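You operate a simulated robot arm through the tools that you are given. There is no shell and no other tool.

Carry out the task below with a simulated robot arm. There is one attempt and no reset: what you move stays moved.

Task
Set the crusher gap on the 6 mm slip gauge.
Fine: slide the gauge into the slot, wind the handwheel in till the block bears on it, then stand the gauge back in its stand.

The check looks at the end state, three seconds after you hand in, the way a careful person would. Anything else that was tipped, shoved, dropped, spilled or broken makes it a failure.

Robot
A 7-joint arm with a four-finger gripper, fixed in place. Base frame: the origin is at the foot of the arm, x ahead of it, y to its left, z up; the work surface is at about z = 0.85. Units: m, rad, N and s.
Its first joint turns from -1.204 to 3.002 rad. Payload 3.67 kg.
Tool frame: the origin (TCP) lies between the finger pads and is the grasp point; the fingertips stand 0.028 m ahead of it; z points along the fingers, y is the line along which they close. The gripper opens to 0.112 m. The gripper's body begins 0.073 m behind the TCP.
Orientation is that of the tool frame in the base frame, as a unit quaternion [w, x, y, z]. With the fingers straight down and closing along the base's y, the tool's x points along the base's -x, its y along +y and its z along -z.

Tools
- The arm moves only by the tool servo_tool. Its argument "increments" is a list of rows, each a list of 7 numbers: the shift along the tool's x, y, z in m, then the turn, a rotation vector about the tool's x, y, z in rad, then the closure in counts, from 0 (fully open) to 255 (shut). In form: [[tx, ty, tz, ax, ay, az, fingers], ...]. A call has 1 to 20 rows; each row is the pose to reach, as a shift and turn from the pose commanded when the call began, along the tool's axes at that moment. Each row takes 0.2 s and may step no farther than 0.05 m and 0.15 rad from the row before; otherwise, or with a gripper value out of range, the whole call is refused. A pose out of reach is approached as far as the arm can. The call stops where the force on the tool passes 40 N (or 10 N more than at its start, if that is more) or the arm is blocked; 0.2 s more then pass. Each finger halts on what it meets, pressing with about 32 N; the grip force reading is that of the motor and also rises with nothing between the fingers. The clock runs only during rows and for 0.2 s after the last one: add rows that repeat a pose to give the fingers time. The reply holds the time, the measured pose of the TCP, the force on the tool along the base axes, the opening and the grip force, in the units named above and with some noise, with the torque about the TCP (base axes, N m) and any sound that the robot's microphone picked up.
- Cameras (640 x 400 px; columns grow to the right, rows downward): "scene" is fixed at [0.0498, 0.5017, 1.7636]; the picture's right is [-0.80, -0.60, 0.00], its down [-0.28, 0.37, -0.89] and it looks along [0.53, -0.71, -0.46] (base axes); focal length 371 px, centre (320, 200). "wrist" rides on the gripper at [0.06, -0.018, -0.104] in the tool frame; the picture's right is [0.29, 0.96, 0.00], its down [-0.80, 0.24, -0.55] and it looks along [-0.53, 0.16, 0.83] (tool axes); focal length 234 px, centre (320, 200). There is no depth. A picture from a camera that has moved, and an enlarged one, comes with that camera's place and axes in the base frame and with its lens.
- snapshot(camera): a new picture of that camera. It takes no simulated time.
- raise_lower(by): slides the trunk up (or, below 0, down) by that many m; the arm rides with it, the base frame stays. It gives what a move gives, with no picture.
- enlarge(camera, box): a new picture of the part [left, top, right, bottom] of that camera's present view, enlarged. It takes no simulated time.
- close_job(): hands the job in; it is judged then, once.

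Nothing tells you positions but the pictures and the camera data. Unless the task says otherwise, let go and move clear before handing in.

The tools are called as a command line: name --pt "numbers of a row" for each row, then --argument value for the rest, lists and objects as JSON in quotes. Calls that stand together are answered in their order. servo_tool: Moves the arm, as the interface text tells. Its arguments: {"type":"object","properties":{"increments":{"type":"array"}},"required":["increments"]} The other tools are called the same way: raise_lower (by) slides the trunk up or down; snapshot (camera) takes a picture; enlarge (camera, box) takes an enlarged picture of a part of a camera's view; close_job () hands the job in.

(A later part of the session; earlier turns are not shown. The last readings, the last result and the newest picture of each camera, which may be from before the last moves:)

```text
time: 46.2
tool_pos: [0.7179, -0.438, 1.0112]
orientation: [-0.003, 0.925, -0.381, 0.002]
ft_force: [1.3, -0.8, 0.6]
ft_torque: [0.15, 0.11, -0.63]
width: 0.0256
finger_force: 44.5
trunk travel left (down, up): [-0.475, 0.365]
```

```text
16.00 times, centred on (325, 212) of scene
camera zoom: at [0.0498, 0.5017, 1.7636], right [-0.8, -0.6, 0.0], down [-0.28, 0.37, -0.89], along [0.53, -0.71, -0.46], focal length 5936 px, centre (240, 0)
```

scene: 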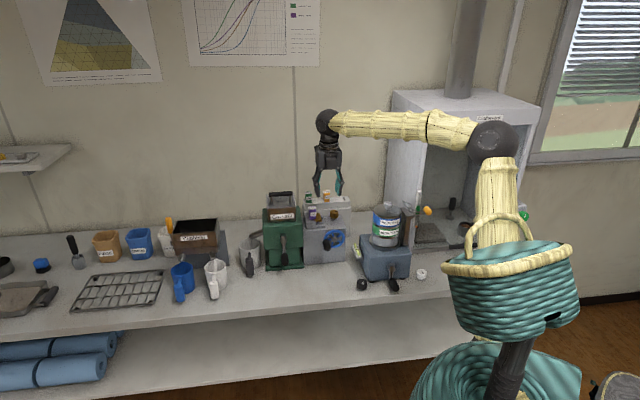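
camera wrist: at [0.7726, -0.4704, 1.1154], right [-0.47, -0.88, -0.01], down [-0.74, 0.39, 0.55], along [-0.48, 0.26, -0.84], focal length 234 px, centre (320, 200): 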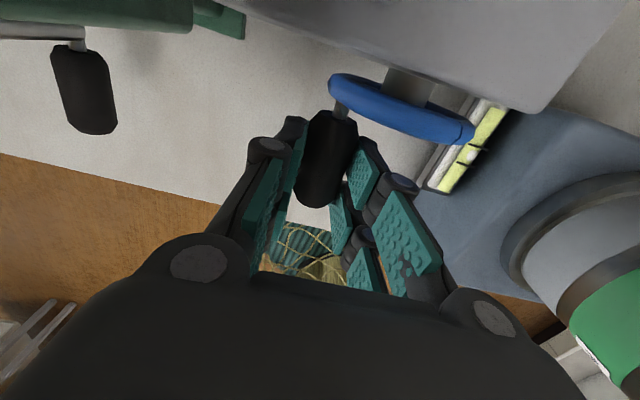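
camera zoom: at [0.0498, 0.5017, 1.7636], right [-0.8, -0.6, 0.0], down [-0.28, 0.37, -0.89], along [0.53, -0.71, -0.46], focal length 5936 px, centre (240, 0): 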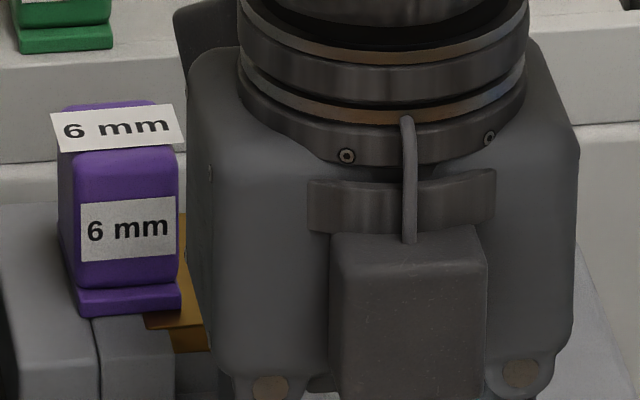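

The block's visible part is hidden by the gripper; at 12 o'clock it will be in view again. Continuing along the arc to 60° and then 90°.

servo_tool --pt "0 0.0016 -0.0025 0 0 0 200" --pt "0 0.0034 -0.0049 0 0 0 200" --pt "0 0.0054 -0.0071 0 0 0 200" --pt "0 0.0076 -0.0091 0 0 0 200" --pt "0 0.0099 -0.0109 0 0 0 200" --pt "0 0.0124 -0.0125 0 0 0 200" --pt "0 0.0124 -0.0125 0 0 0 200"

servo_tool --pt "0 0.0027 -0.0014 0 0 0 200" --pt "0 0.0054 -0.0025 0 0 0 200" --pt "0 0.0083 -0.0034 0 0 0 200" --pt "0 0.0111 -0.004 0 0 0 200" --pt "0 0.014 -0.0044 0 0 0 200" --pt "0 0.017 -0.0045 0 0 0 200" --pt "0 0.017 -0.0045 0 0 0 200"

enlarge --camera "scene" --box '[305, 200, 345, 225]'

snapshot --camera "wrist"

```text
time: 47.8
tool_pos: [0.7101, -0.4481, 1.0251]
orientation: [-0.003, 0.924, -0.382, 0.003]
ft_force: [17.8, 0.0, 17.0]
ft_torque: [0.28, -0.05, -0.61]
width: 0.0258
finger_force: 44.9
trunk travel left (down, up): [-0.475, 0.365]
```

```text
time: 48.8
tool_pos: [0.7003, -0.4554, 1.0287]
orientation: [-0.004, 0.924, -0.382, 0.006]
ft_force: [1.2, 2.9, 10.1]
ft_torque: [0.65, 0.55, -0.23]
width: 0.0256
finger_force: 45.2
trunk travel left (down, up): [-0.475, 0.365]
stopped in row 5: the force on the tool passed its limit at 41 N (the readings are from after the stop); the commanded pose is now the measured one
```

```text
16.00 times, centred on (325, 212) of scene
camera zoom: at [0.0498, 0.5017, 1.7636], right [-0.8, -0.6, 0.0], down [-0.28, 0.37, -0.89], along [0.53, -0.71, -0.46], focal length 5936 px, centre (240, 0)
```

zoom: 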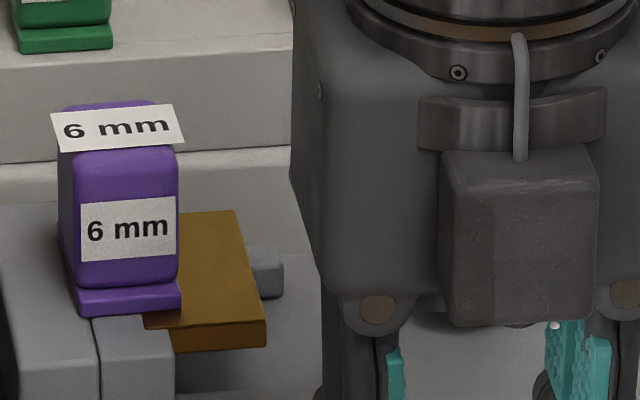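

```text
taken
camera wrist: at [0.7554, -0.4869, 1.1345], right [-0.47, -0.88, -0.01], down [-0.74, 0.39, 0.55], along [-0.48, 0.27, -0.84], focal length 234 px, centre (320, 200)
```

wrist: 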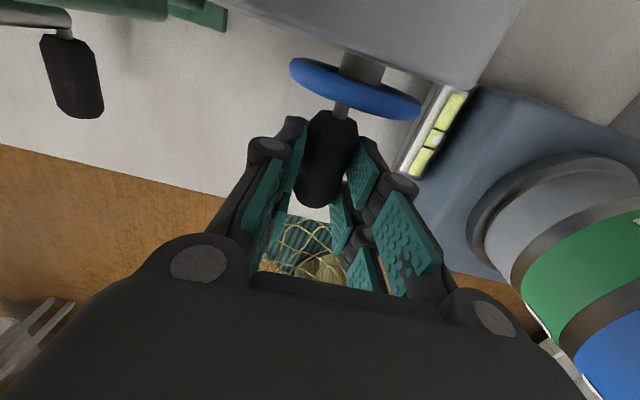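

The block crept ~0.5 mm toward the gauge in ~80°, so clockwise is "in" (about 2–2.5 mm per turn). The 41 N stop came from gripping the faceted handle too hard; I'll loosen to a cage grip and push the handle over the top.

servo_tool --pt "0 0 0 0 0 0 190" --pt "0 0 0 0 0 0 190"

enlarge --camera "wrist" --box '[240, 40, 440, 230]'

enlarge --camera "scene" --box '[295, 195, 375, 265]'

```text
time: 49.4
tool_pos: [0.7015, -0.4561, 1.0297]
orientation: [-0.004, 0.924, -0.381, 0.004]
ft_force: [-0.2, 0.3, -0.5]
ft_torque: [-0.01, 0.02, -0.03]
width: 0.0287
finger_force: 0.0
trunk travel left (down, up): [-0.475, 0.365]
```

```text
2.11 times, centred on (340, 135) of wrist
camera zoom: at [0.7564, -0.4876, 1.133], right [-0.47, -0.88, -0.01], down [-0.74, 0.39, 0.55], along [-0.48, 0.26, -0.84], focal length 493 px, centre (278, 337)
```

zoom: 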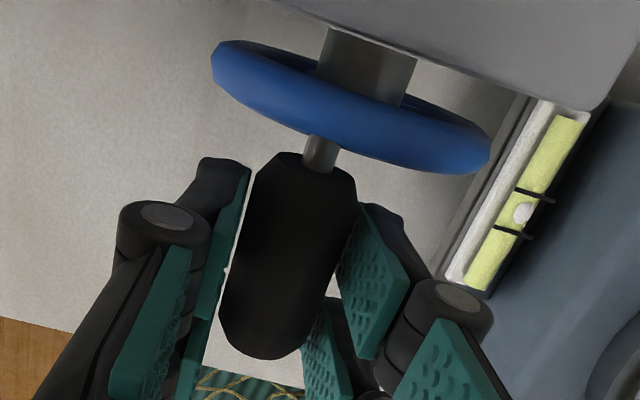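

```text
5.71 times, centred on (335, 230) of scene
camera zoom: at [0.0498, 0.5017, 1.7636], right [-0.8, -0.6, 0.0], down [-0.28, 0.37, -0.89], along [0.53, -0.71, -0.46], focal length 2120 px, centre (234, 29)
```

zoom: 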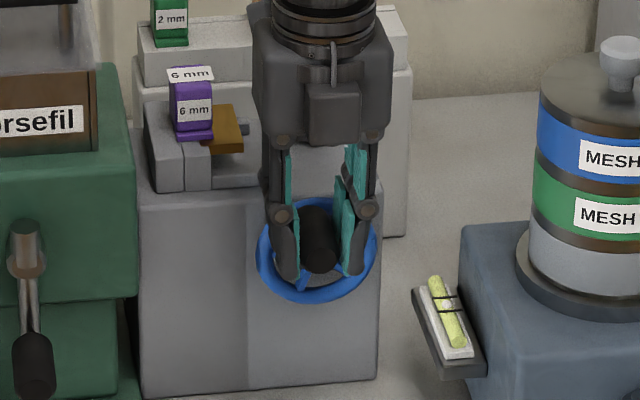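

The handle stays put when released, so the wheel holds itself. Pushing it on with the loose cage from ~80° to 140°.

servo_tool --pt "0 0.003 0.0 0 0 0 190" --pt "0 0.006 0.0 0 0 0 190" --pt "0 0.009 0.0001 0 0 0 190" --pt "0 0.0119 0.0004 0 0 0 190" --pt "0 0.0148 0.0011 0 0 0 190" --pt "0 0.0176 0.002 0 0 0 190" --pt "0 0.0203 0.0031 0 0 0 190" --pt "0 0.023 0.0045 0 0 0 190" --pt "0 0.0255 0.0061 0 0 0 190" --pt "0 0.0279 0.0079 0 0 0 190" --pt "0 0.03 0.0099 0 0 0 190" --pt "0 0.032 0.012 0 0 0 190" --pt "0 0.032 0.012 0 0 0 190"

enlarge --camera "scene" --box '[295, 195, 375, 265]'

enlarge --camera "scene" --box '[305, 200, 345, 225]'

enlarge --camera "wrist" --box '[240, 40, 440, 230]'

```text
time: 52.2
tool_pos: [0.6804, -0.4788, 1.0151]
orientation: [-0.003, 0.924, -0.381, 0.004]
ft_force: [-0.1, 0.3, -0.3]
ft_torque: [-0.02, -0.05, 0.01]
width: 0.0295
finger_force: 0.7
trunk travel left (down, up): [-0.475, 0.365]
```

```text
5.71 times, centred on (335, 230) of scene
camera zoom: at [0.0498, 0.5017, 1.7636], right [-0.8, -0.6, 0.0], down [-0.28, 0.37, -0.89], along [0.53, -0.71, -0.46], focal length 2120 px, centre (234, 29)
```

zoom: 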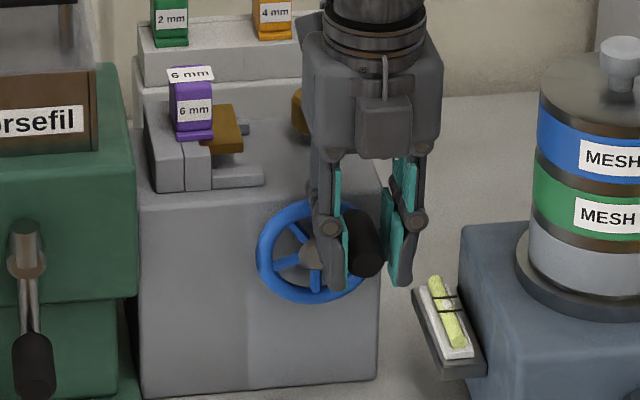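

```text
16.00 times, centred on (325, 212) of scene
camera zoom: at [0.0498, 0.5017, 1.7636], right [-0.8, -0.6, 0.0], down [-0.28, 0.37, -0.89], along [0.53, -0.71, -0.46], focal length 5936 px, centre (240, 0)
```

zoom: 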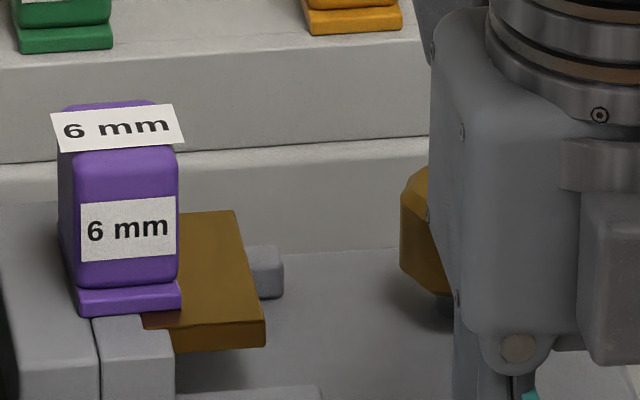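

```text
2.11 times, centred on (340, 135) of wrist
camera zoom: at [0.7344, -0.5107, 1.1207], right [-0.47, -0.88, -0.01], down [-0.74, 0.39, 0.55], along [-0.48, 0.26, -0.84], focal length 493 px, centre (278, 337)
```

zoom: 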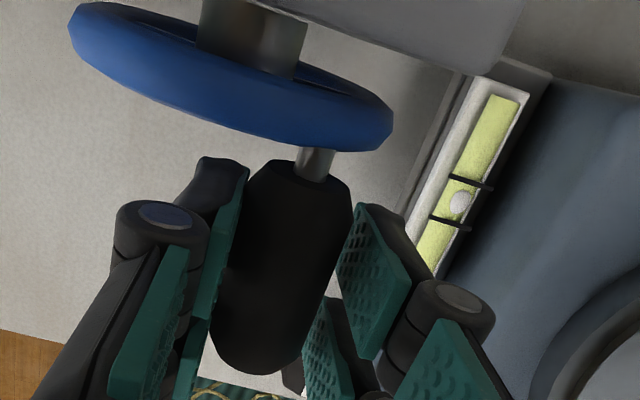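

Working well: the block has moved ~0.9 mm in total. Next stretch (3 o'clock, moving down) I'll grip lightly and carry the handle down the right side, watching clearance to the spirit level.

servo_tool --pt "0 -0.0008 0 0 0 0 195" --pt "0 -0.0015 0 0 0 0 199" --pt "0 -0.0015 0 0 0 0 199" --pt "0 0.0005 0.0022 0 0 0 199" --pt "0 0.0024 0.0045 0 0 0 199" --pt "0 0.0039 0.007 0 0 0 199" --pt "0 0.0053 0.0096 0 0 0 199" --pt "0 0.0065 0.0124 0 0 0 199" --pt "0 0.0073 0.0152 0 0 0 199" --pt "0 0.008 0.018 0 0 0 199" --pt "0 0.0084 0.021 0 0 0 199" --pt "0 0.0084 0.021 0 0 0 199"

enlarge --camera "scene" --box '[295, 195, 375, 265]'

enlarge --camera "wrist" --box '[240, 40, 440, 230]'

```text
time: 54.8
tool_pos: [0.6735, -0.4838, 0.9951]
orientation: [-0.003, 0.924, -0.382, 0.005]
ft_force: [0.0, 0.9, -0.2]
ft_torque: [-0.03, 0.0, 0.03]
width: 0.0249
finger_force: 0.6
trunk travel left (down, up): [-0.475, 0.365]
```

```text
5.71 times, centred on (335, 230) of scene
camera zoom: at [0.0498, 0.5017, 1.7636], right [-0.8, -0.6, 0.0], down [-0.28, 0.37, -0.89], along [0.53, -0.71, -0.46], focal length 2120 px, centre (234, 29)
```

zoom: 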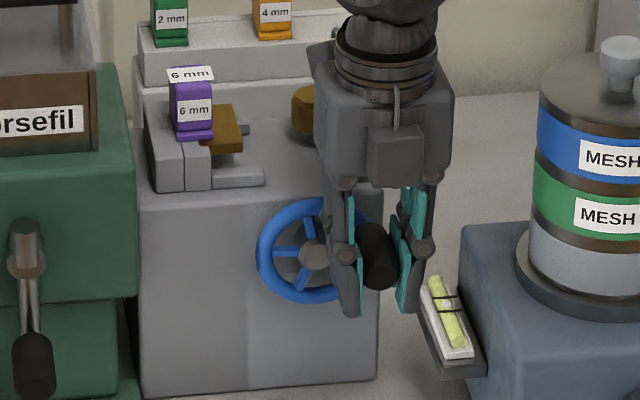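

```text
2.11 times, centred on (340, 135) of wrist
camera zoom: at [0.7285, -0.5159, 1.0995], right [-0.47, -0.88, -0.01], down [-0.74, 0.39, 0.55], along [-0.48, 0.26, -0.84], focal length 493 px, centre (278, 337)
```

zoom: 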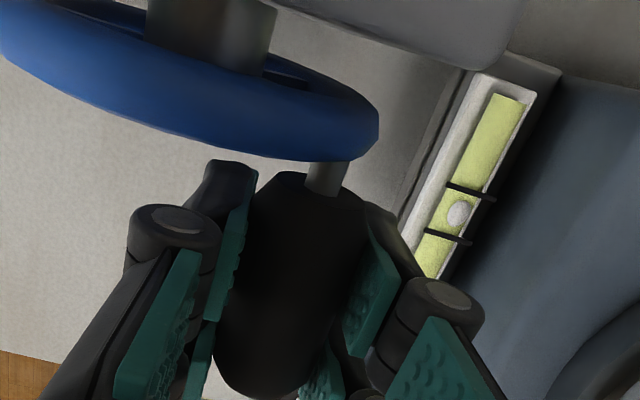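

The light grip slipped partly on the way down. I'll grip firmer (count 203) and continue down the arc.

servo_tool --pt "0 0 0 0 0 0 203" --pt "0 0 0 0 0 0 203" --pt "0 0.001 0.0028 0 0 0 203" --pt "0 0.002 0.0056 0 0 0 203" --pt "0 0.0026 0.0085 0 0 0 203" --pt "0 0.0031 0.0114 0 0 0 203" --pt "0 0.0031 0.0114 0 0 0 203"

enlarge --camera "scene" --box '[295, 195, 375, 265]'

enlarge --camera "wrist" --box '[240, 40, 440, 230]'

```text
time: 56.4
tool_pos: [0.6715, -0.487, 0.9845]
orientation: [-0.004, 0.924, -0.382, 0.005]
ft_force: [-6.2, -5.1, 1.2]
ft_torque: [-0.26, -0.21, -0.4]
width: 0.0246
finger_force: 45.3
trunk travel left (down, up): [-0.475, 0.365]
```

```text
5.71 times, centred on (335, 230) of scene
camera zoom: at [0.0498, 0.5017, 1.7636], right [-0.8, -0.6, 0.0], down [-0.28, 0.37, -0.89], along [0.53, -0.71, -0.46], focal length 2120 px, centre (234, 29)
```

zoom: 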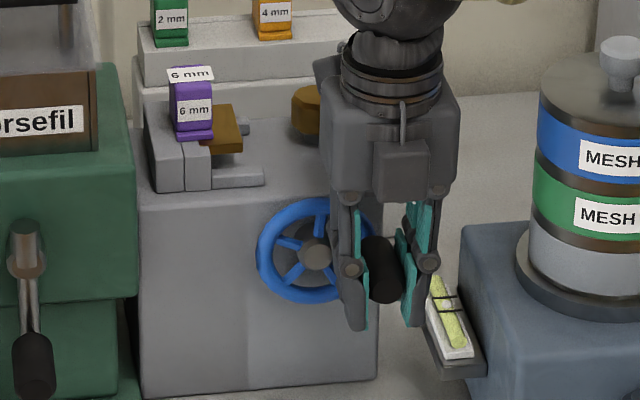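

```text
2.11 times, centred on (340, 135) of wrist
camera zoom: at [0.7255, -0.5188, 1.0885], right [-0.47, -0.88, -0.01], down [-0.74, 0.39, 0.55], along [-0.48, 0.26, -0.84], focal length 493 px, centre (278, 337)
```

zoom: 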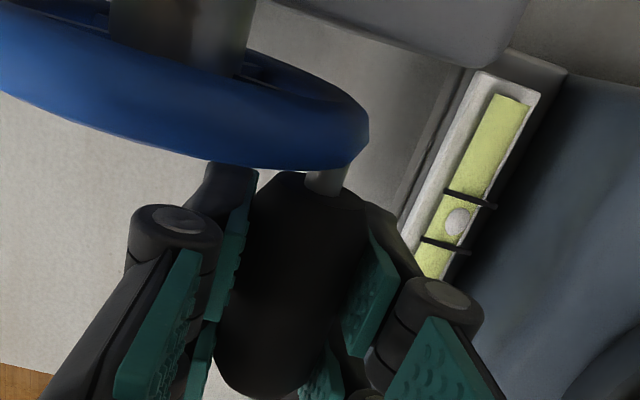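

Firm grip carries it. Continuing past 3 o'clock down to ~215°.

servo_tool --pt "0 0 0.003 0 0 0 203" --pt "0 0 0.006 0 0 0 203" --pt "0 -0.0005 0.0089 0 0 0 203" --pt "0 -0.0011 0.0118 0 0 0 203" --pt "0 -0.002 0.0147 0 0 0 203" --pt "0 -0.0031 0.0174 0 0 0 203" --pt "0 -0.0031 0.0174 0 0 0 203"

enlarge --camera "scene" --box '[295, 195, 375, 265]'

enlarge --camera "wrist" --box '[240, 40, 440, 230]'

enlarge --camera "scene" --box '[305, 200, 345, 225]'

```text
time: 58.0
tool_pos: [0.6726, -0.488, 0.9655]
orientation: [-0.004, 0.924, -0.382, 0.002]
ft_force: [-25.9, -13.8, -9.2]
ft_torque: [-0.65, -0.65, -0.38]
width: 0.0245
finger_force: 45.3
trunk travel left (down, up): [-0.475, 0.365]
```

```text
5.71 times, centred on (335, 230) of scene
camera zoom: at [0.0498, 0.5017, 1.7636], right [-0.8, -0.6, 0.0], down [-0.28, 0.37, -0.89], along [0.53, -0.71, -0.46], focal length 2120 px, centre (234, 29)
```

zoom: 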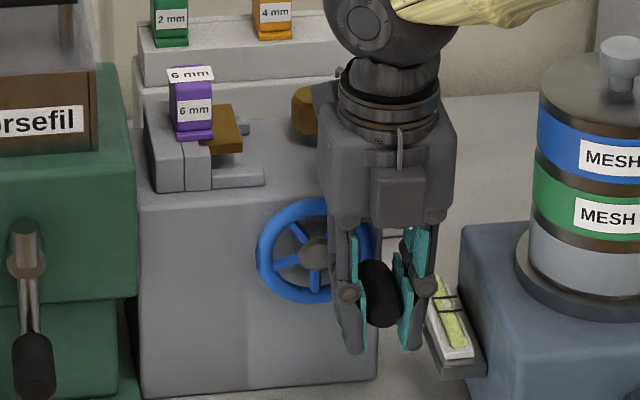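

```text
2.11 times, centred on (340, 135) of wrist
camera zoom: at [0.7264, -0.5183, 1.0696], right [-0.47, -0.88, -0.01], down [-0.74, 0.39, 0.55], along [-0.48, 0.27, -0.84], focal length 493 px, centre (278, 337)
```

zoom: 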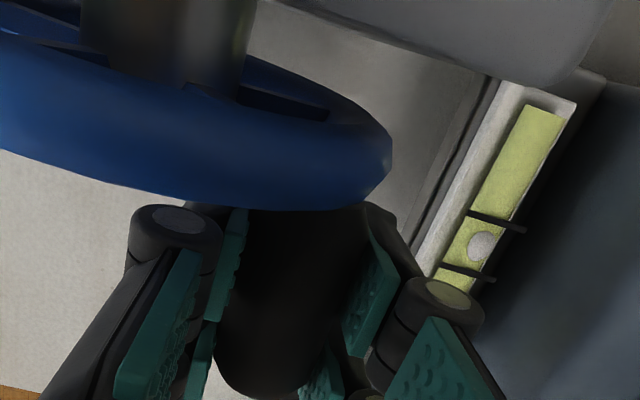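

```text
16.00 times, centred on (325, 212) of scene
camera zoom: at [0.0498, 0.5017, 1.7636], right [-0.8, -0.6, 0.0], down [-0.28, 0.37, -0.89], along [0.53, -0.71, -0.46], focal length 5936 px, centre (240, 0)
```

zoom: 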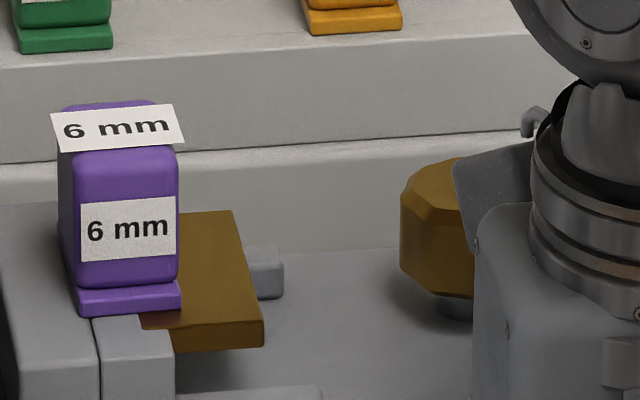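

Progress is steady (block moved ~1.4 mm). Releasing to the loose cage to relieve side load, then pushing left along the bottom.

servo_tool --pt "0 0 0 0 0 0 190" --pt "0 0 0 0 0 0 190"

enlarge --camera "scene" --box '[295, 195, 375, 265]'

```text
time: 58.6
tool_pos: [0.6744, -0.4846, 0.9665]
orientation: [-0.004, 0.924, -0.382, 0.006]
ft_force: [2.6, 0.6, -0.3]
ft_torque: [0.01, -0.06, -0.04]
width: 0.0299
finger_force: 1.2
trunk travel left (down, up): [-0.475, 0.365]
```

```text
5.71 times, centred on (335, 230) of scene
camera zoom: at [0.0498, 0.5017, 1.7636], right [-0.8, -0.6, 0.0], down [-0.28, 0.37, -0.89], along [0.53, -0.71, -0.46], focal length 2120 px, centre (234, 29)
```

zoom: 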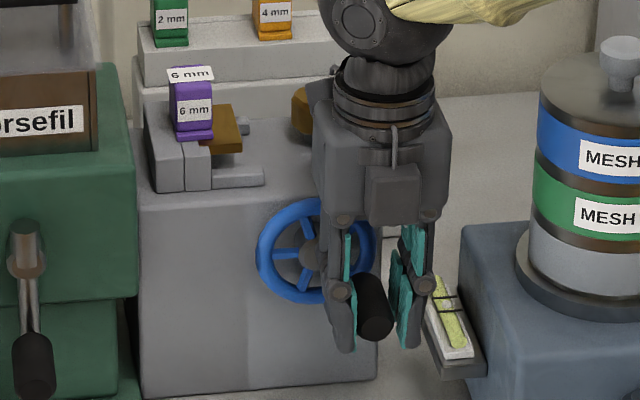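

The handle sits at about 212°. Now pushing it left along the bottom with the loose cage to ~300°.

servo_tool --pt "0 -0.0035 0.001 0 0 0 190" --pt "0 -0.0069 0.0018 0 0 0 190" --pt "0 -0.0104 0.0034 0 0 0 190" --pt "0 -0.0138 0.0051 0 0 0 190" --pt "0 -0.0178 0.0068 0 0 0 190" --pt "0 -0.0219 0.0085 0 0 0 190" --pt "0 -0.0262 0.0092 0 0 0 190" --pt "0 -0.0305 0.0096 0 0 0 190" --pt "0 -0.0305 0.0096 0 0 0 190"

enlarge --camera "scene" --box '[295, 195, 375, 265]'

enlarge --camera "wrist" --box '[240, 40, 440, 230]'

```text
time: 60.6
tool_pos: [0.6972, -0.463, 0.957]
orientation: [-0.004, 0.924, -0.382, 0.005]
ft_force: [-1.1, -0.7, -0.2]
ft_torque: [0.0, 0.01, -0.01]
width: 0.0287
finger_force: 0.9
trunk travel left (down, up): [-0.475, 0.365]
```

```text
5.71 times, centred on (335, 230) of scene
camera zoom: at [0.0498, 0.5017, 1.7636], right [-0.8, -0.6, 0.0], down [-0.28, 0.37, -0.89], along [0.53, -0.71, -0.46], focal length 2120 px, centre (234, 29)
```

zoom: 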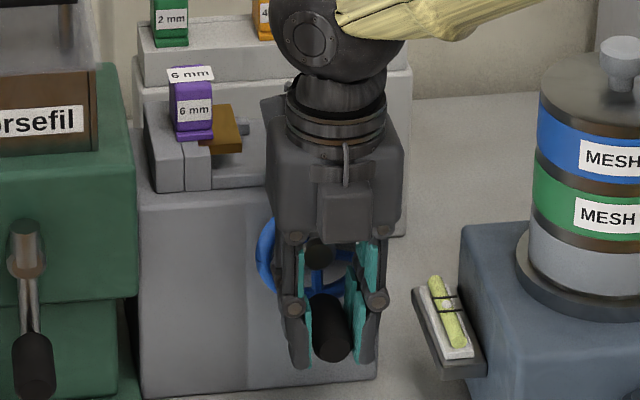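

```text
2.11 times, centred on (340, 135) of wrist
camera zoom: at [0.7503, -0.4946, 1.0617], right [-0.47, -0.88, -0.01], down [-0.74, 0.39, 0.55], along [-0.48, 0.26, -0.84], focal length 493 px, centre (278, 337)
```

zoom: 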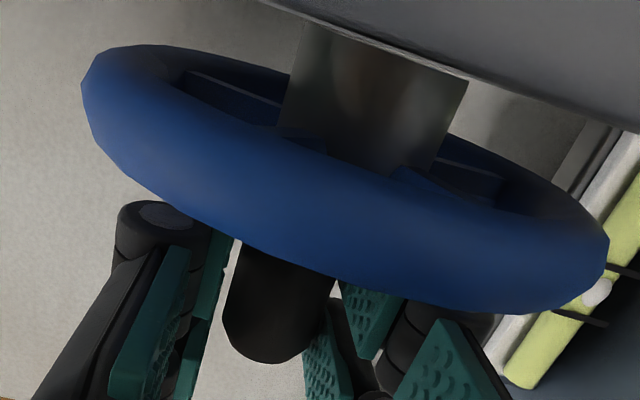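

At 6 o'clock now with negligible force. Continuing left and up to ~320°.

servo_tool --pt "0 -0.0043 -0.0003 0 0 0 190" --pt "0 -0.0086 -0.0011 0 0 0 190" --pt "0 -0.0127 -0.0025 0 0 0 190" --pt "0 -0.0167 -0.0045 0 0 0 190" --pt "0 -0.0203 -0.007 0 0 0 190" --pt "0 -0.0236 -0.0098 0 0 0 190" --pt "0 -0.026 -0.0125 0 0 0 190" --pt "0 -0.026 -0.0125 0 0 0 190"

enlarge --camera "scene" --box '[295, 195, 375, 265]'

enlarge --camera "wrist" --box '[240, 40, 440, 230]'

```text
time: 61.7
tool_pos: [0.7059, -0.4559, 0.9601]
orientation: [-0.002, 0.924, -0.382, 0.0]
ft_force: [-27.1, -24.8, 6.9]
ft_torque: [-0.41, 0.81, -0.38]
width: 0.0484
finger_force: 18.8
trunk travel left (down, up): [-0.475, 0.365]
stopped in row 5: the force on the tool passed its limit at 42 N (the readings are from after the stop); the commanded pose is now the measured one
```

```text
5.71 times, centred on (335, 230) of scene
camera zoom: at [0.0498, 0.5017, 1.7636], right [-0.8, -0.6, 0.0], down [-0.28, 0.37, -0.89], along [0.53, -0.71, -0.46], focal length 2120 px, centre (234, 29)
```

zoom: 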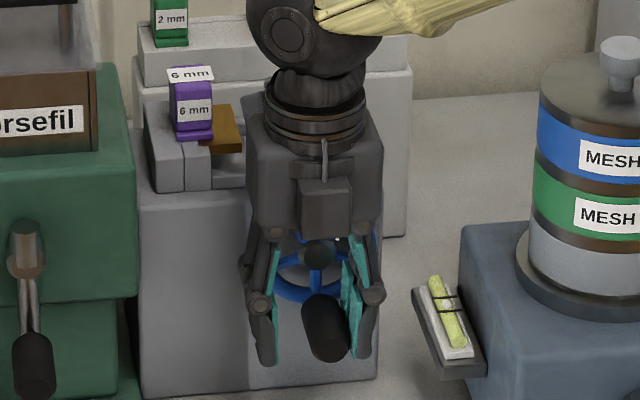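

```text
2.11 times, centred on (340, 135) of wrist
camera zoom: at [0.7599, -0.4859, 1.0647], right [-0.47, -0.88, 0.0], down [-0.74, 0.39, 0.55], along [-0.49, 0.26, -0.83], focal length 493 px, centre (278, 337)
```

zoom: 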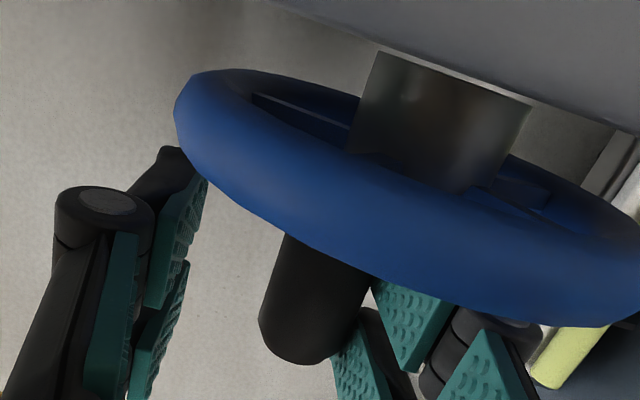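

The handle stopped with ~36 N of resistance and the cage was forced open: likely the block now bears on the gauge. I'll check the block and jaw.

enlarge --camera "scene" --box '[305, 200, 345, 225]'

servo_tool --pt "0 0.004 0 0 0 0 180" --pt "0 0.008 0 0 0 0 170" --pt "0 0.008 0 0 0 0 160"

enlarge --camera "scene" --box '[295, 195, 375, 265]'

enlarge --camera "wrist" --box '[240, 40, 440, 230]'

```text
16.00 times, centred on (325, 212) of scene
camera zoom: at [0.0498, 0.5017, 1.7636], right [-0.8, -0.6, 0.0], down [-0.28, 0.37, -0.89], along [0.53, -0.71, -0.46], focal length 5936 px, centre (240, 0)
```

zoom: 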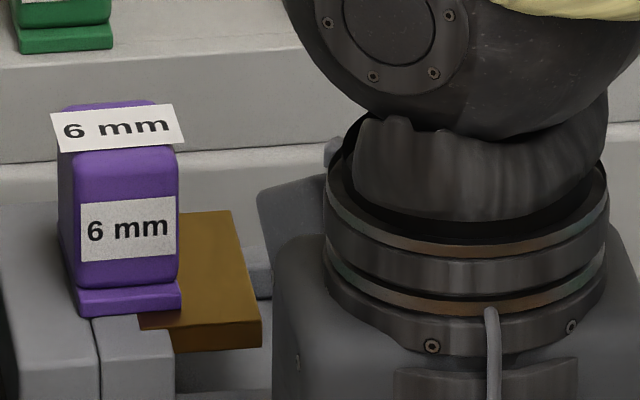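

```text
time: 62.5
tool_pos: [0.7018, -0.4557, 0.962]
orientation: [-0.003, 0.925, -0.381, 0.002]
ft_force: [-1.6, -5.5, 0.2]
ft_torque: [-0.07, 0.04, -0.06]
width: 0.0451
finger_force: 2.7
trunk travel left (down, up): [-0.475, 0.365]
```

```text
5.71 times, centred on (335, 230) of scene
camera zoom: at [0.0498, 0.5017, 1.7636], right [-0.8, -0.6, 0.0], down [-0.28, 0.37, -0.89], along [0.53, -0.71, -0.46], focal length 2120 px, centre (234, 29)
```

zoom: 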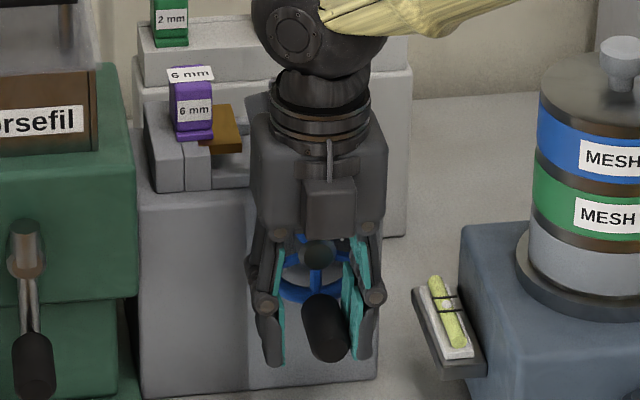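

```text
2.11 times, centred on (340, 135) of wrist
camera zoom: at [0.757, -0.4865, 1.0654], right [-0.47, -0.88, -0.01], down [-0.74, 0.39, 0.55], along [-0.48, 0.26, -0.83], focal length 493 px, centre (278, 337)
```

zoom: 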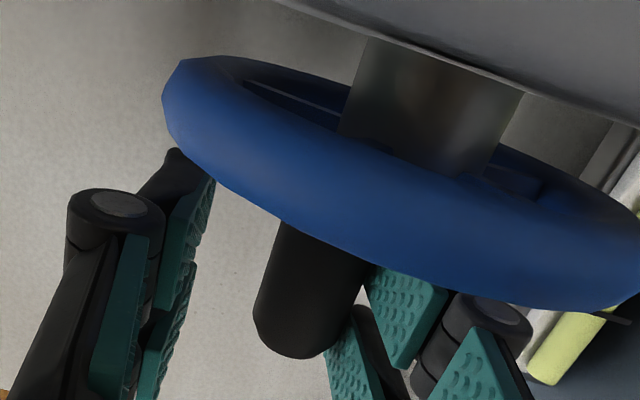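

The block moved ~1.75 mm in total, which matches the gap closing to 6 mm, and the wheel now resists firmly — it bears on the gauge. I'll open the fingers, rise off the handle, and check the jaw.

servo_tool --pt "0 0.002 0 0 0 0 130" --pt "0 0.003 0 0 0 0 110" --pt "0 0.003 0 0 0 0 110" --pt "0 0.003 -0.03 0 0 0 110" --pt "0 0.003 -0.07 0 0 0 110" --pt "0 0.003 -0.115 0 0 0 110" --pt "0 0.003 -0.16 0 0 0 110" --pt "0 0.003 -0.205 0 0 0 110" --pt "0 0.003 -0.25 0 0 0 110" --pt "0 0.003 -0.25 0 0 0 110"

enlarge --camera "scene" --box '[295, 195, 375, 265]'

enlarge --camera "scene" --box '[305, 200, 345, 225]'

```text
time: 64.7
tool_pos: [0.7001, -0.4586, 1.2101]
orientation: [-0.001, 0.925, -0.381, 0.002]
ft_force: [-0.7, -0.5, 0.7]
ft_torque: [-0.01, 0.0, 0.01]
width: 0.0636
finger_force: 0.0
trunk travel left (down, up): [-0.475, 0.365]
```

```text
5.71 times, centred on (335, 230) of scene
camera zoom: at [0.0498, 0.5017, 1.7636], right [-0.8, -0.6, 0.0], down [-0.28, 0.37, -0.89], along [0.53, -0.71, -0.46], focal length 2120 px, centre (234, 29)
```

zoom: 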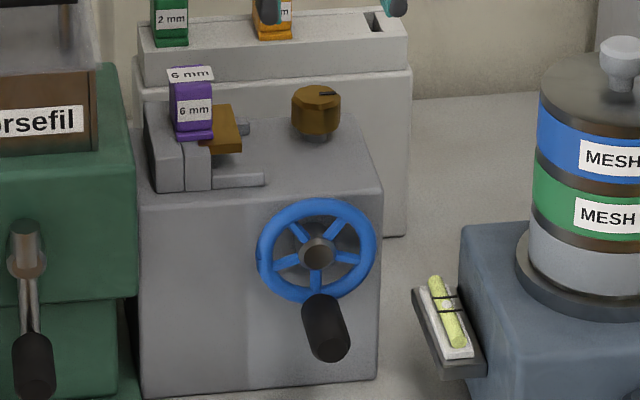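

```text
16.00 times, centred on (325, 212) of scene
camera zoom: at [0.0498, 0.5017, 1.7636], right [-0.8, -0.6, 0.0], down [-0.28, 0.37, -0.89], along [0.53, -0.71, -0.46], focal length 5936 px, centre (240, 0)
```

zoom: 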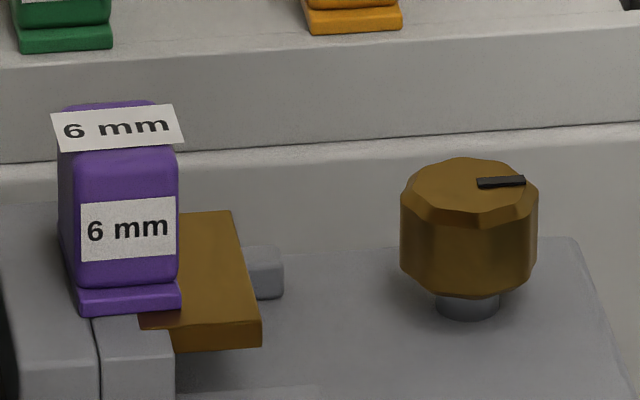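

The wheel now rests with its handle at 6 o'clock and the gauge is nipped. Now I'll go back above the gauge with the same tilted orientation as when I released it.

servo_tool --pt "0.0201 -0.0116 0.0018 0.0022 0.102 -0.0042 120" --pt "0.0402 -0.0231 0.0036 0.0043 0.204 -0.0084 140" --pt "0.0604 -0.0347 0.0054 0.0065 0.306 -0.0127 155" --pt "0.0805 -0.0463 0.0071 0.0086 0.408 -0.0169 165" --pt "0.1006 -0.0578 0.0089 0.0108 0.51 -0.0211 165" --pt "0.1207 -0.0694 0.0107 0.0129 0.6121 -0.0253 165" --pt "0.1207 -0.0694 0.0107 0.0129 0.6121 -0.0253 165"

enlarge --camera "wrist" --box '[240, 120, 380, 260]'

snapshot --camera "scene"

```text
time: 66.3
tool_pos: [0.8337, -0.4939, 1.2001]
orientation: [0.107, 0.885, -0.353, 0.284]
ft_force: [0.0, -0.4, -0.1]
ft_torque: [0.0, -0.02, 0.03]
width: 0.0395
finger_force: 0.1
trunk travel left (down, up): [-0.475, 0.365]
```

```text
2.86 times, centred on (310, 190) of wrist
camera zoom: at [0.8367, -0.4758, 1.3203], right [-0.49, -0.86, 0.16], down [-0.87, 0.49, -0.01], along [-0.07, -0.14, -0.99], focal length 669 px, centre (349, 229)
```

zoom: 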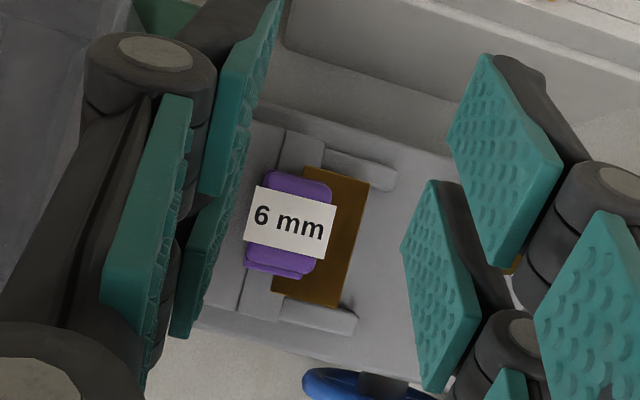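

```text
taken
```

scene: 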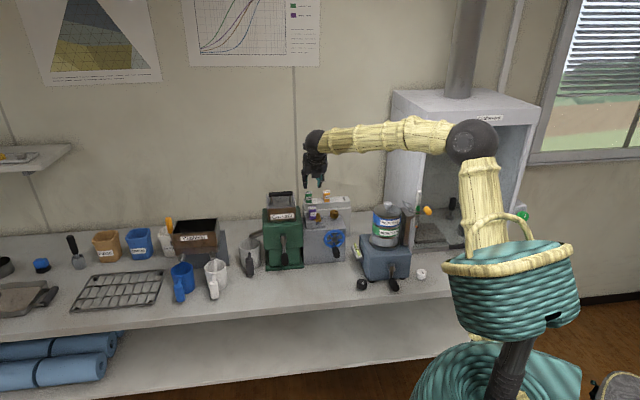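

Aligned above the gauge. Descending with fingers ~40 mm open, first to z≈1.10.

servo_tool --pt "-0.0141 0.0002 0.0206 0 0 0 165" --pt "-0.0287 0.0005 0.0412 0 0 0 165" --pt "-0.0432 0.0008 0.0617 0 0 0 165" --pt "-0.0571 0.001 0.082 0 0 0 165" --pt "-0.0571 0.001 0.082 0 0 0 165"

enlarge --camera "scene" --box '[300, 195, 340, 220]'

enlarge --camera "wrist" --box '[240, 120, 380, 260]'

```text
time: 67.5
tool_pos: [0.8334, -0.496, 1.0999]
orientation: [0.108, 0.886, -0.352, 0.283]
ft_force: [-0.1, 0.3, 0.7]
ft_torque: [0.02, -0.01, -0.02]
width: 0.0395
finger_force: 0.0
trunk travel left (down, up): [-0.475, 0.365]
```

```text
16.00 times, centred on (320, 208) of scene
camera zoom: at [0.0498, 0.5017, 1.7636], right [-0.8, -0.6, 0.0], down [-0.28, 0.37, -0.89], along [0.53, -0.71, -0.46], focal length 5936 px, centre (320, 80)
```

zoom: 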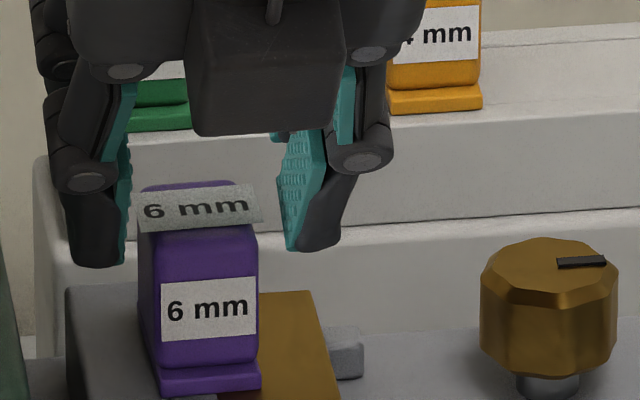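

```text
2.86 times, centred on (310, 190) of wrist
camera zoom: at [0.837, -0.4768, 1.2209], right [-0.49, -0.86, 0.16], down [-0.87, 0.49, -0.01], along [-0.07, -0.14, -0.99], focal length 669 px, centre (349, 229)
```

zoom: 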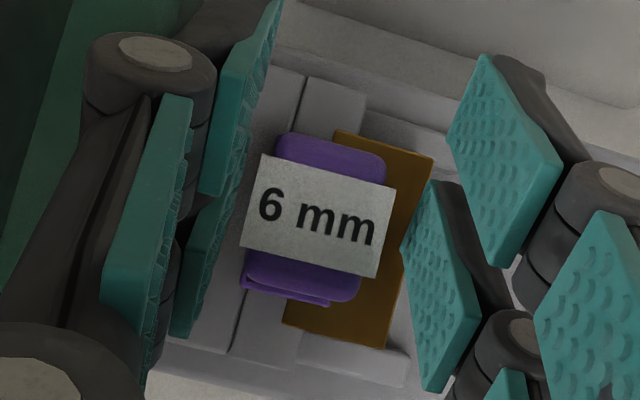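

Shifting 1.9 mm to centre on the gauge, then lowering to the grip height.

servo_tool --pt "0 -0.0019 0 0 0 0 165" --pt "-0.004 -0.0019 0.0057 0 0 0 165" --pt "-0.0081 -0.0018 0.0114 0 0 0 165" --pt "-0.0116 -0.0017 0.0163 0 0 0 165" --pt "-0.0116 -0.0017 0.0163 0 0 0 165"

enlarge --camera "scene" --box '[300, 195, 340, 220]'

```text
time: 68.7
tool_pos: [0.8349, -0.4931, 1.0809]
orientation: [0.108, 0.886, -0.352, 0.283]
ft_force: [0.2, 0.5, 0.5]
ft_torque: [-0.03, -0.02, 0.0]
width: 0.0395
finger_force: 0.0
trunk travel left (down, up): [-0.475, 0.365]
```

```text
16.00 times, centred on (320, 208) of scene
camera zoom: at [0.0498, 0.5017, 1.7636], right [-0.8, -0.6, 0.0], down [-0.28, 0.37, -0.89], along [0.53, -0.71, -0.46], focal length 5936 px, centre (320, 80)
```

zoom: 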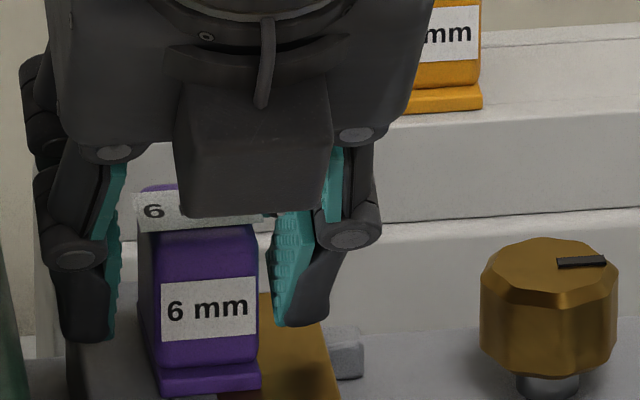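

Nearly centred; nudging 0.8 mm back and closing.

servo_tool --pt "0 0.0008 0 0 0 0 175" --pt "0 0.0008 0 0 0 0 190" --pt "0 0.0008 0 0 0 0 200" --pt "0 0.0008 0 0 0 0 200"

servo_tool --pt "0 0 0 0 0 0 230" --pt "0 0 0 0 0 0 255" --pt "0 0 0 0 0 0 255"

enlarge --camera "scene" --box '[300, 195, 340, 220]'

```text
time: 69.7
tool_pos: [0.8358, -0.4938, 1.0804]
orientation: [0.108, 0.886, -0.352, 0.283]
ft_force: [0.3, 0.1, -0.4]
ft_torque: [0.0, 0.04, 0.01]
width: 0.0253
finger_force: 1.2
trunk travel left (down, up): [-0.475, 0.365]
```

```text
time: 70.5
tool_pos: [0.8353, -0.4936, 1.0795]
orientation: [0.108, 0.885, -0.353, 0.283]
ft_force: [-0.1, 0.0, -0.1]
ft_torque: [-0.01, 0.02, 0.02]
width: 0.025
finger_force: 32.0
trunk travel left (down, up): [-0.475, 0.365]
```

```text
16.00 times, centred on (320, 208) of scene
camera zoom: at [0.0498, 0.5017, 1.7636], right [-0.8, -0.6, 0.0], down [-0.28, 0.37, -0.89], along [0.53, -0.71, -0.46], focal length 5936 px, centre (320, 80)
```

zoom: 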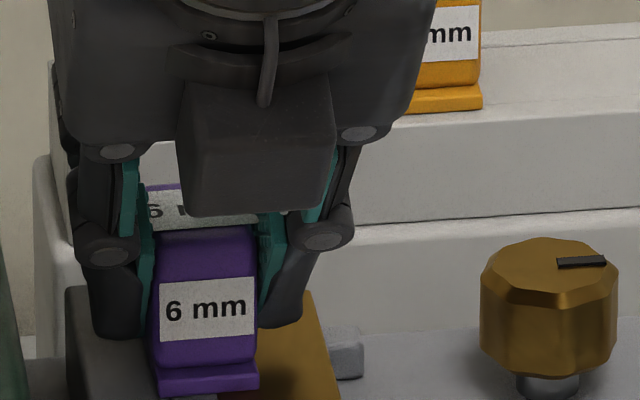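

Gripped with no side load. Before pulling, I'll check for free play: nudging ±1.5 mm sideways to feel whether the blade is really nipped.

servo_tool --pt "0 0.0008 0 0 0 0 255" --pt "0 0.0015 0 0 0 0 255" --pt "0 0.0015 0 0 0 0 255"

servo_tool --pt "0 -0.0015 0 0 0 0 255" --pt "0 -0.003 0 0 0 0 255" --pt "0 -0.003 0 0 0 0 255"

servo_tool --pt "0 0.0008 0 0 0 0 255" --pt "0 0.0015 0 0 0 0 255" --pt "0 0.0015 0 0 0 0 255"

```text
time: 71.3
tool_pos: [0.8336, -0.4955, 1.0795]
orientation: [0.108, 0.886, -0.352, 0.283]
ft_force: [1.6, 0.7, -0.2]
ft_torque: [0.08, -0.08, -0.06]
width: 0.0251
finger_force: 32.1
trunk travel left (down, up): [-0.475, 0.365]
```

```text
time: 72.1
tool_pos: [0.8345, -0.4936, 1.0795]
orientation: [0.108, 0.886, -0.353, 0.282]
ft_force: [-1.6, -1.0, 2.2]
ft_torque: [-0.1, 0.15, 0.0]
width: 0.025
finger_force: 32.0
trunk travel left (down, up): [-0.475, 0.365]
```

```text
time: 72.9
tool_pos: [0.8354, -0.493, 1.0805]
orientation: [0.108, 0.886, -0.352, 0.283]
ft_force: [1.0, 1.5, 1.2]
ft_torque: [-0.02, 0.01, 0.04]
width: 0.0252
finger_force: 32.2
trunk travel left (down, up): [-0.475, 0.365]
```

The readings suggest there might still be some play. I'll look at the gauge in the slot at both extremes of a small sideways nudge.

servo_tool --pt "0 0.001 0 0 0 0 255" --pt "0 0.002 0 0 0 0 255" --pt "0 0.002 0 0 0 0 255"

enlarge --camera "scene" --box '[300, 200, 340, 225]'

servo_tool --pt "0 -0.0015 0 0 0 0 255" --pt "0 -0.003 0 0 0 0 255" --pt "0 -0.004 0 0 0 0 255" --pt "0 -0.004 0 0 0 0 255"

enlarge --camera "scene" --box '[300, 200, 340, 225]'

```text
time: 73.7
tool_pos: [0.8337, -0.494, 1.0802]
orientation: [0.108, 0.886, -0.353, 0.282]
ft_force: [3.3, 3.9, -0.9]
ft_torque: [0.2, -0.21, -0.06]
width: 0.025
finger_force: 31.9
trunk travel left (down, up): [-0.475, 0.365]
```

```text
16.00 times, centred on (320, 212) of scene
camera zoom: at [0.0498, 0.5017, 1.7636], right [-0.8, -0.6, 0.0], down [-0.28, 0.37, -0.89], along [0.53, -0.71, -0.46], focal length 5936 px, centre (320, 0)
```

zoom: 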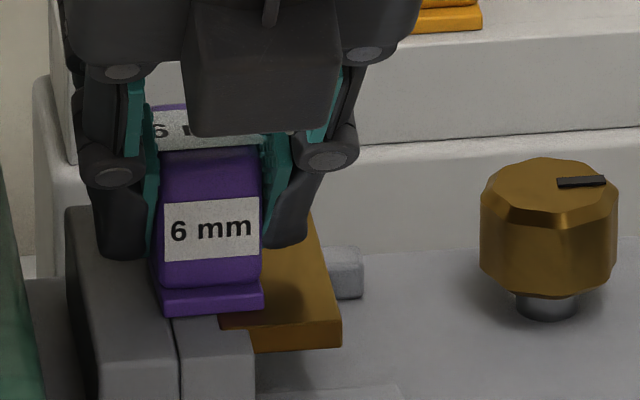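

```text
time: 74.7
tool_pos: [0.8356, -0.494, 1.0816]
orientation: [0.108, 0.885, -0.354, 0.282]
ft_force: [-2.9, -2.4, -0.8]
ft_torque: [-0.14, 0.16, -0.05]
width: 0.0248
finger_force: 31.6
trunk travel left (down, up): [-0.475, 0.365]
```

```text
16.00 times, centred on (320, 212) of scene
camera zoom: at [0.0498, 0.5017, 1.7636], right [-0.8, -0.6, 0.0], down [-0.28, 0.37, -0.89], along [0.53, -0.71, -0.46], focal length 5936 px, centre (320, 0)
```

zoom: 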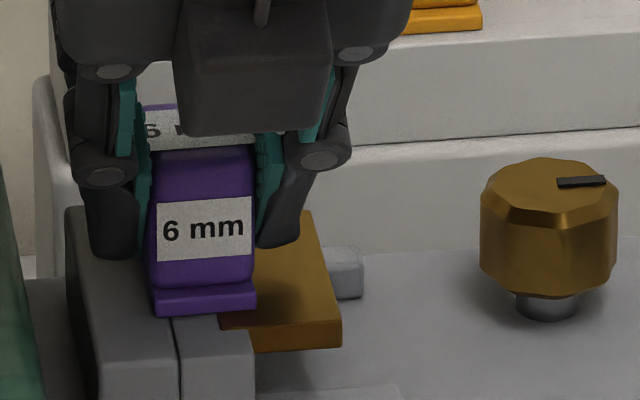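

The gauge can still shift ~1.5 mm, so it isn't nipped yet — the earlier stop must have had another cause (perhaps the blade sitting ~1.7° askew to the jaw). I'll square the blade to the slot (rotate −0.03 rad), centre it, and then wind further.

servo_tool --pt "0 0.0008 0 0 0 0 255" --pt "0 0.0017 0 -0.0087 0.0001 0.0122 255" --pt "0 0.0017 0 -0.0173 0.0003 0.0245 255" --pt "0 0.0017 0 -0.0173 0.0003 0.0245 255"

enlarge --camera "scene" --box '[300, 200, 340, 225]'

```text
time: 75.7
tool_pos: [0.8347, -0.4924, 1.0798]
orientation: [0.112, 0.88, -0.366, 0.281]
ft_force: [-0.3, -0.6, 0.7]
ft_torque: [0.01, 0.01, -0.01]
width: 0.0248
finger_force: 31.8
trunk travel left (down, up): [-0.475, 0.365]
```

```text
16.00 times, centred on (320, 212) of scene
camera zoom: at [0.0498, 0.5017, 1.7636], right [-0.8, -0.6, 0.0], down [-0.28, 0.37, -0.89], along [0.53, -0.71, -0.46], focal length 5936 px, centre (320, 0)
```

zoom: 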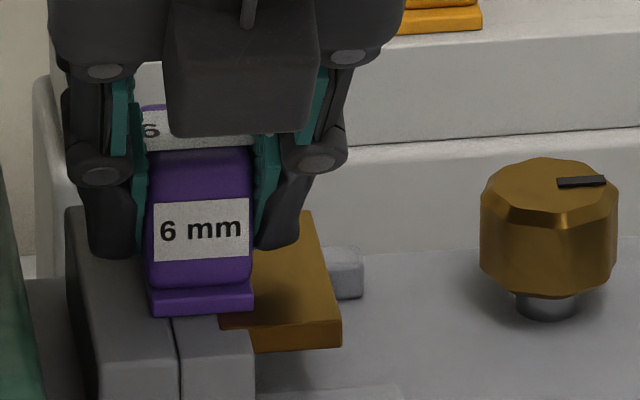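

Free now (no force). Measuring the total play with the blade squared: nudging right in steps.

servo_tool --pt "0 0.001 0 0 0 0 255" --pt "0 0.002 0 0 0 0 255" --pt "0 0.003 0 0 0 0 255" --pt "0 0.0035 0 0 0 0 255" --pt "0 0.0035 0 0 0 0 255"

enlarge --camera "scene" --box '[300, 200, 340, 225]'

servo_tool --pt "0 -0.002 0 0 0 0 255" --pt "0 -0.004 0 0 0 0 255" --pt "0 -0.005 0 0 0 0 255" --pt "0 -0.005 0 0 0 0 255"

enlarge --camera "scene" --box '[300, 200, 340, 225]'

```text
time: 76.9
tool_pos: [0.8333, -0.495, 1.0806]
orientation: [0.112, 0.88, -0.366, 0.281]
ft_force: [8.1, 4.5, 3.2]
ft_torque: [0.22, -0.39, 0.02]
width: 0.0253
finger_force: 32.2
trunk travel left (down, up): [-0.475, 0.365]
```

```text
16.00 times, centred on (320, 212) of scene
camera zoom: at [0.0498, 0.5017, 1.7636], right [-0.8, -0.6, 0.0], down [-0.28, 0.37, -0.89], along [0.53, -0.71, -0.46], focal length 5936 px, centre (320, 0)
```

zoom: 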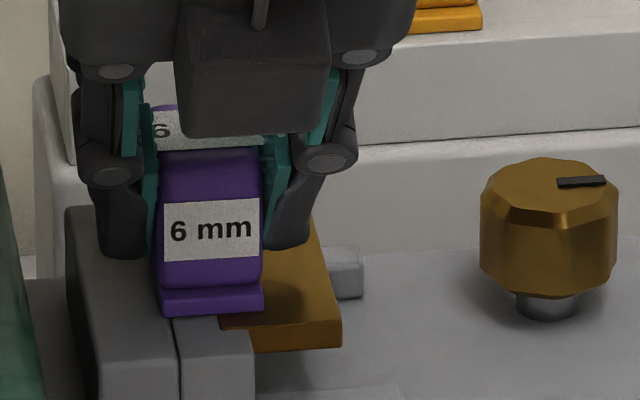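

```text
time: 77.9
tool_pos: [0.8344, -0.4928, 1.08]
orientation: [0.111, 0.881, -0.365, 0.28]
ft_force: [-0.8, -1.7, 1.2]
ft_torque: [-0.08, 0.07, 0.0]
width: 0.0251
finger_force: 31.8
trunk travel left (down, up): [-0.475, 0.365]
```

```text
16.00 times, centred on (320, 212) of scene
camera zoom: at [0.0498, 0.5017, 1.7636], right [-0.8, -0.6, 0.0], down [-0.28, 0.37, -0.89], along [0.53, -0.71, -0.46], focal length 5936 px, centre (320, 0)
```

zoom: 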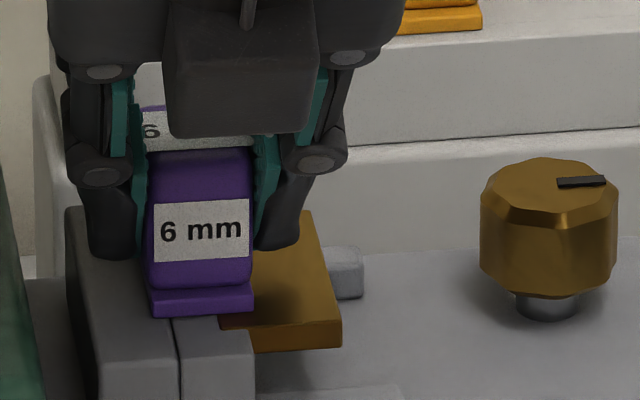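

Total play with the blade squared is ~2.4 mm, so the wheel needs roughly one more turn. I'll centre the gauge, release it again, and return to the wheel to find out what stopped it.

servo_tool --pt "0 0.001 0 0 0 0 255" --pt "0 0.0018 0 0 0 0 255" --pt "0 0.0018 0 0 0 0 255" --pt "0 0.0018 0 0 0 0 200" --pt "0 0.0018 0 0 0 0 170" --pt "0 0.0018 0 0 0 0 170"

enlarge --camera "scene" --box '[300, 200, 340, 225]'

```text
time: 79.3
tool_pos: [0.8351, -0.4937, 1.0806]
orientation: [0.111, 0.881, -0.365, 0.281]
ft_force: [-0.7, -0.1, -0.2]
ft_torque: [0.0, 0.01, -0.01]
width: 0.0371
finger_force: 0.2
trunk travel left (down, up): [-0.475, 0.365]
```

```text
16.00 times, centred on (320, 212) of scene
camera zoom: at [0.0498, 0.5017, 1.7636], right [-0.8, -0.6, 0.0], down [-0.28, 0.37, -0.89], along [0.53, -0.71, -0.46], focal length 5936 px, centre (320, 0)
```

zoom: 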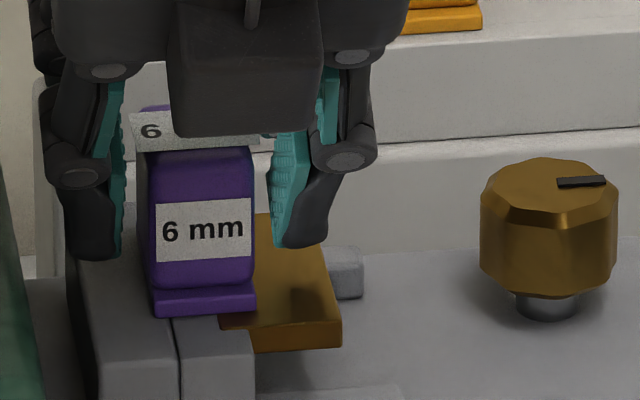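

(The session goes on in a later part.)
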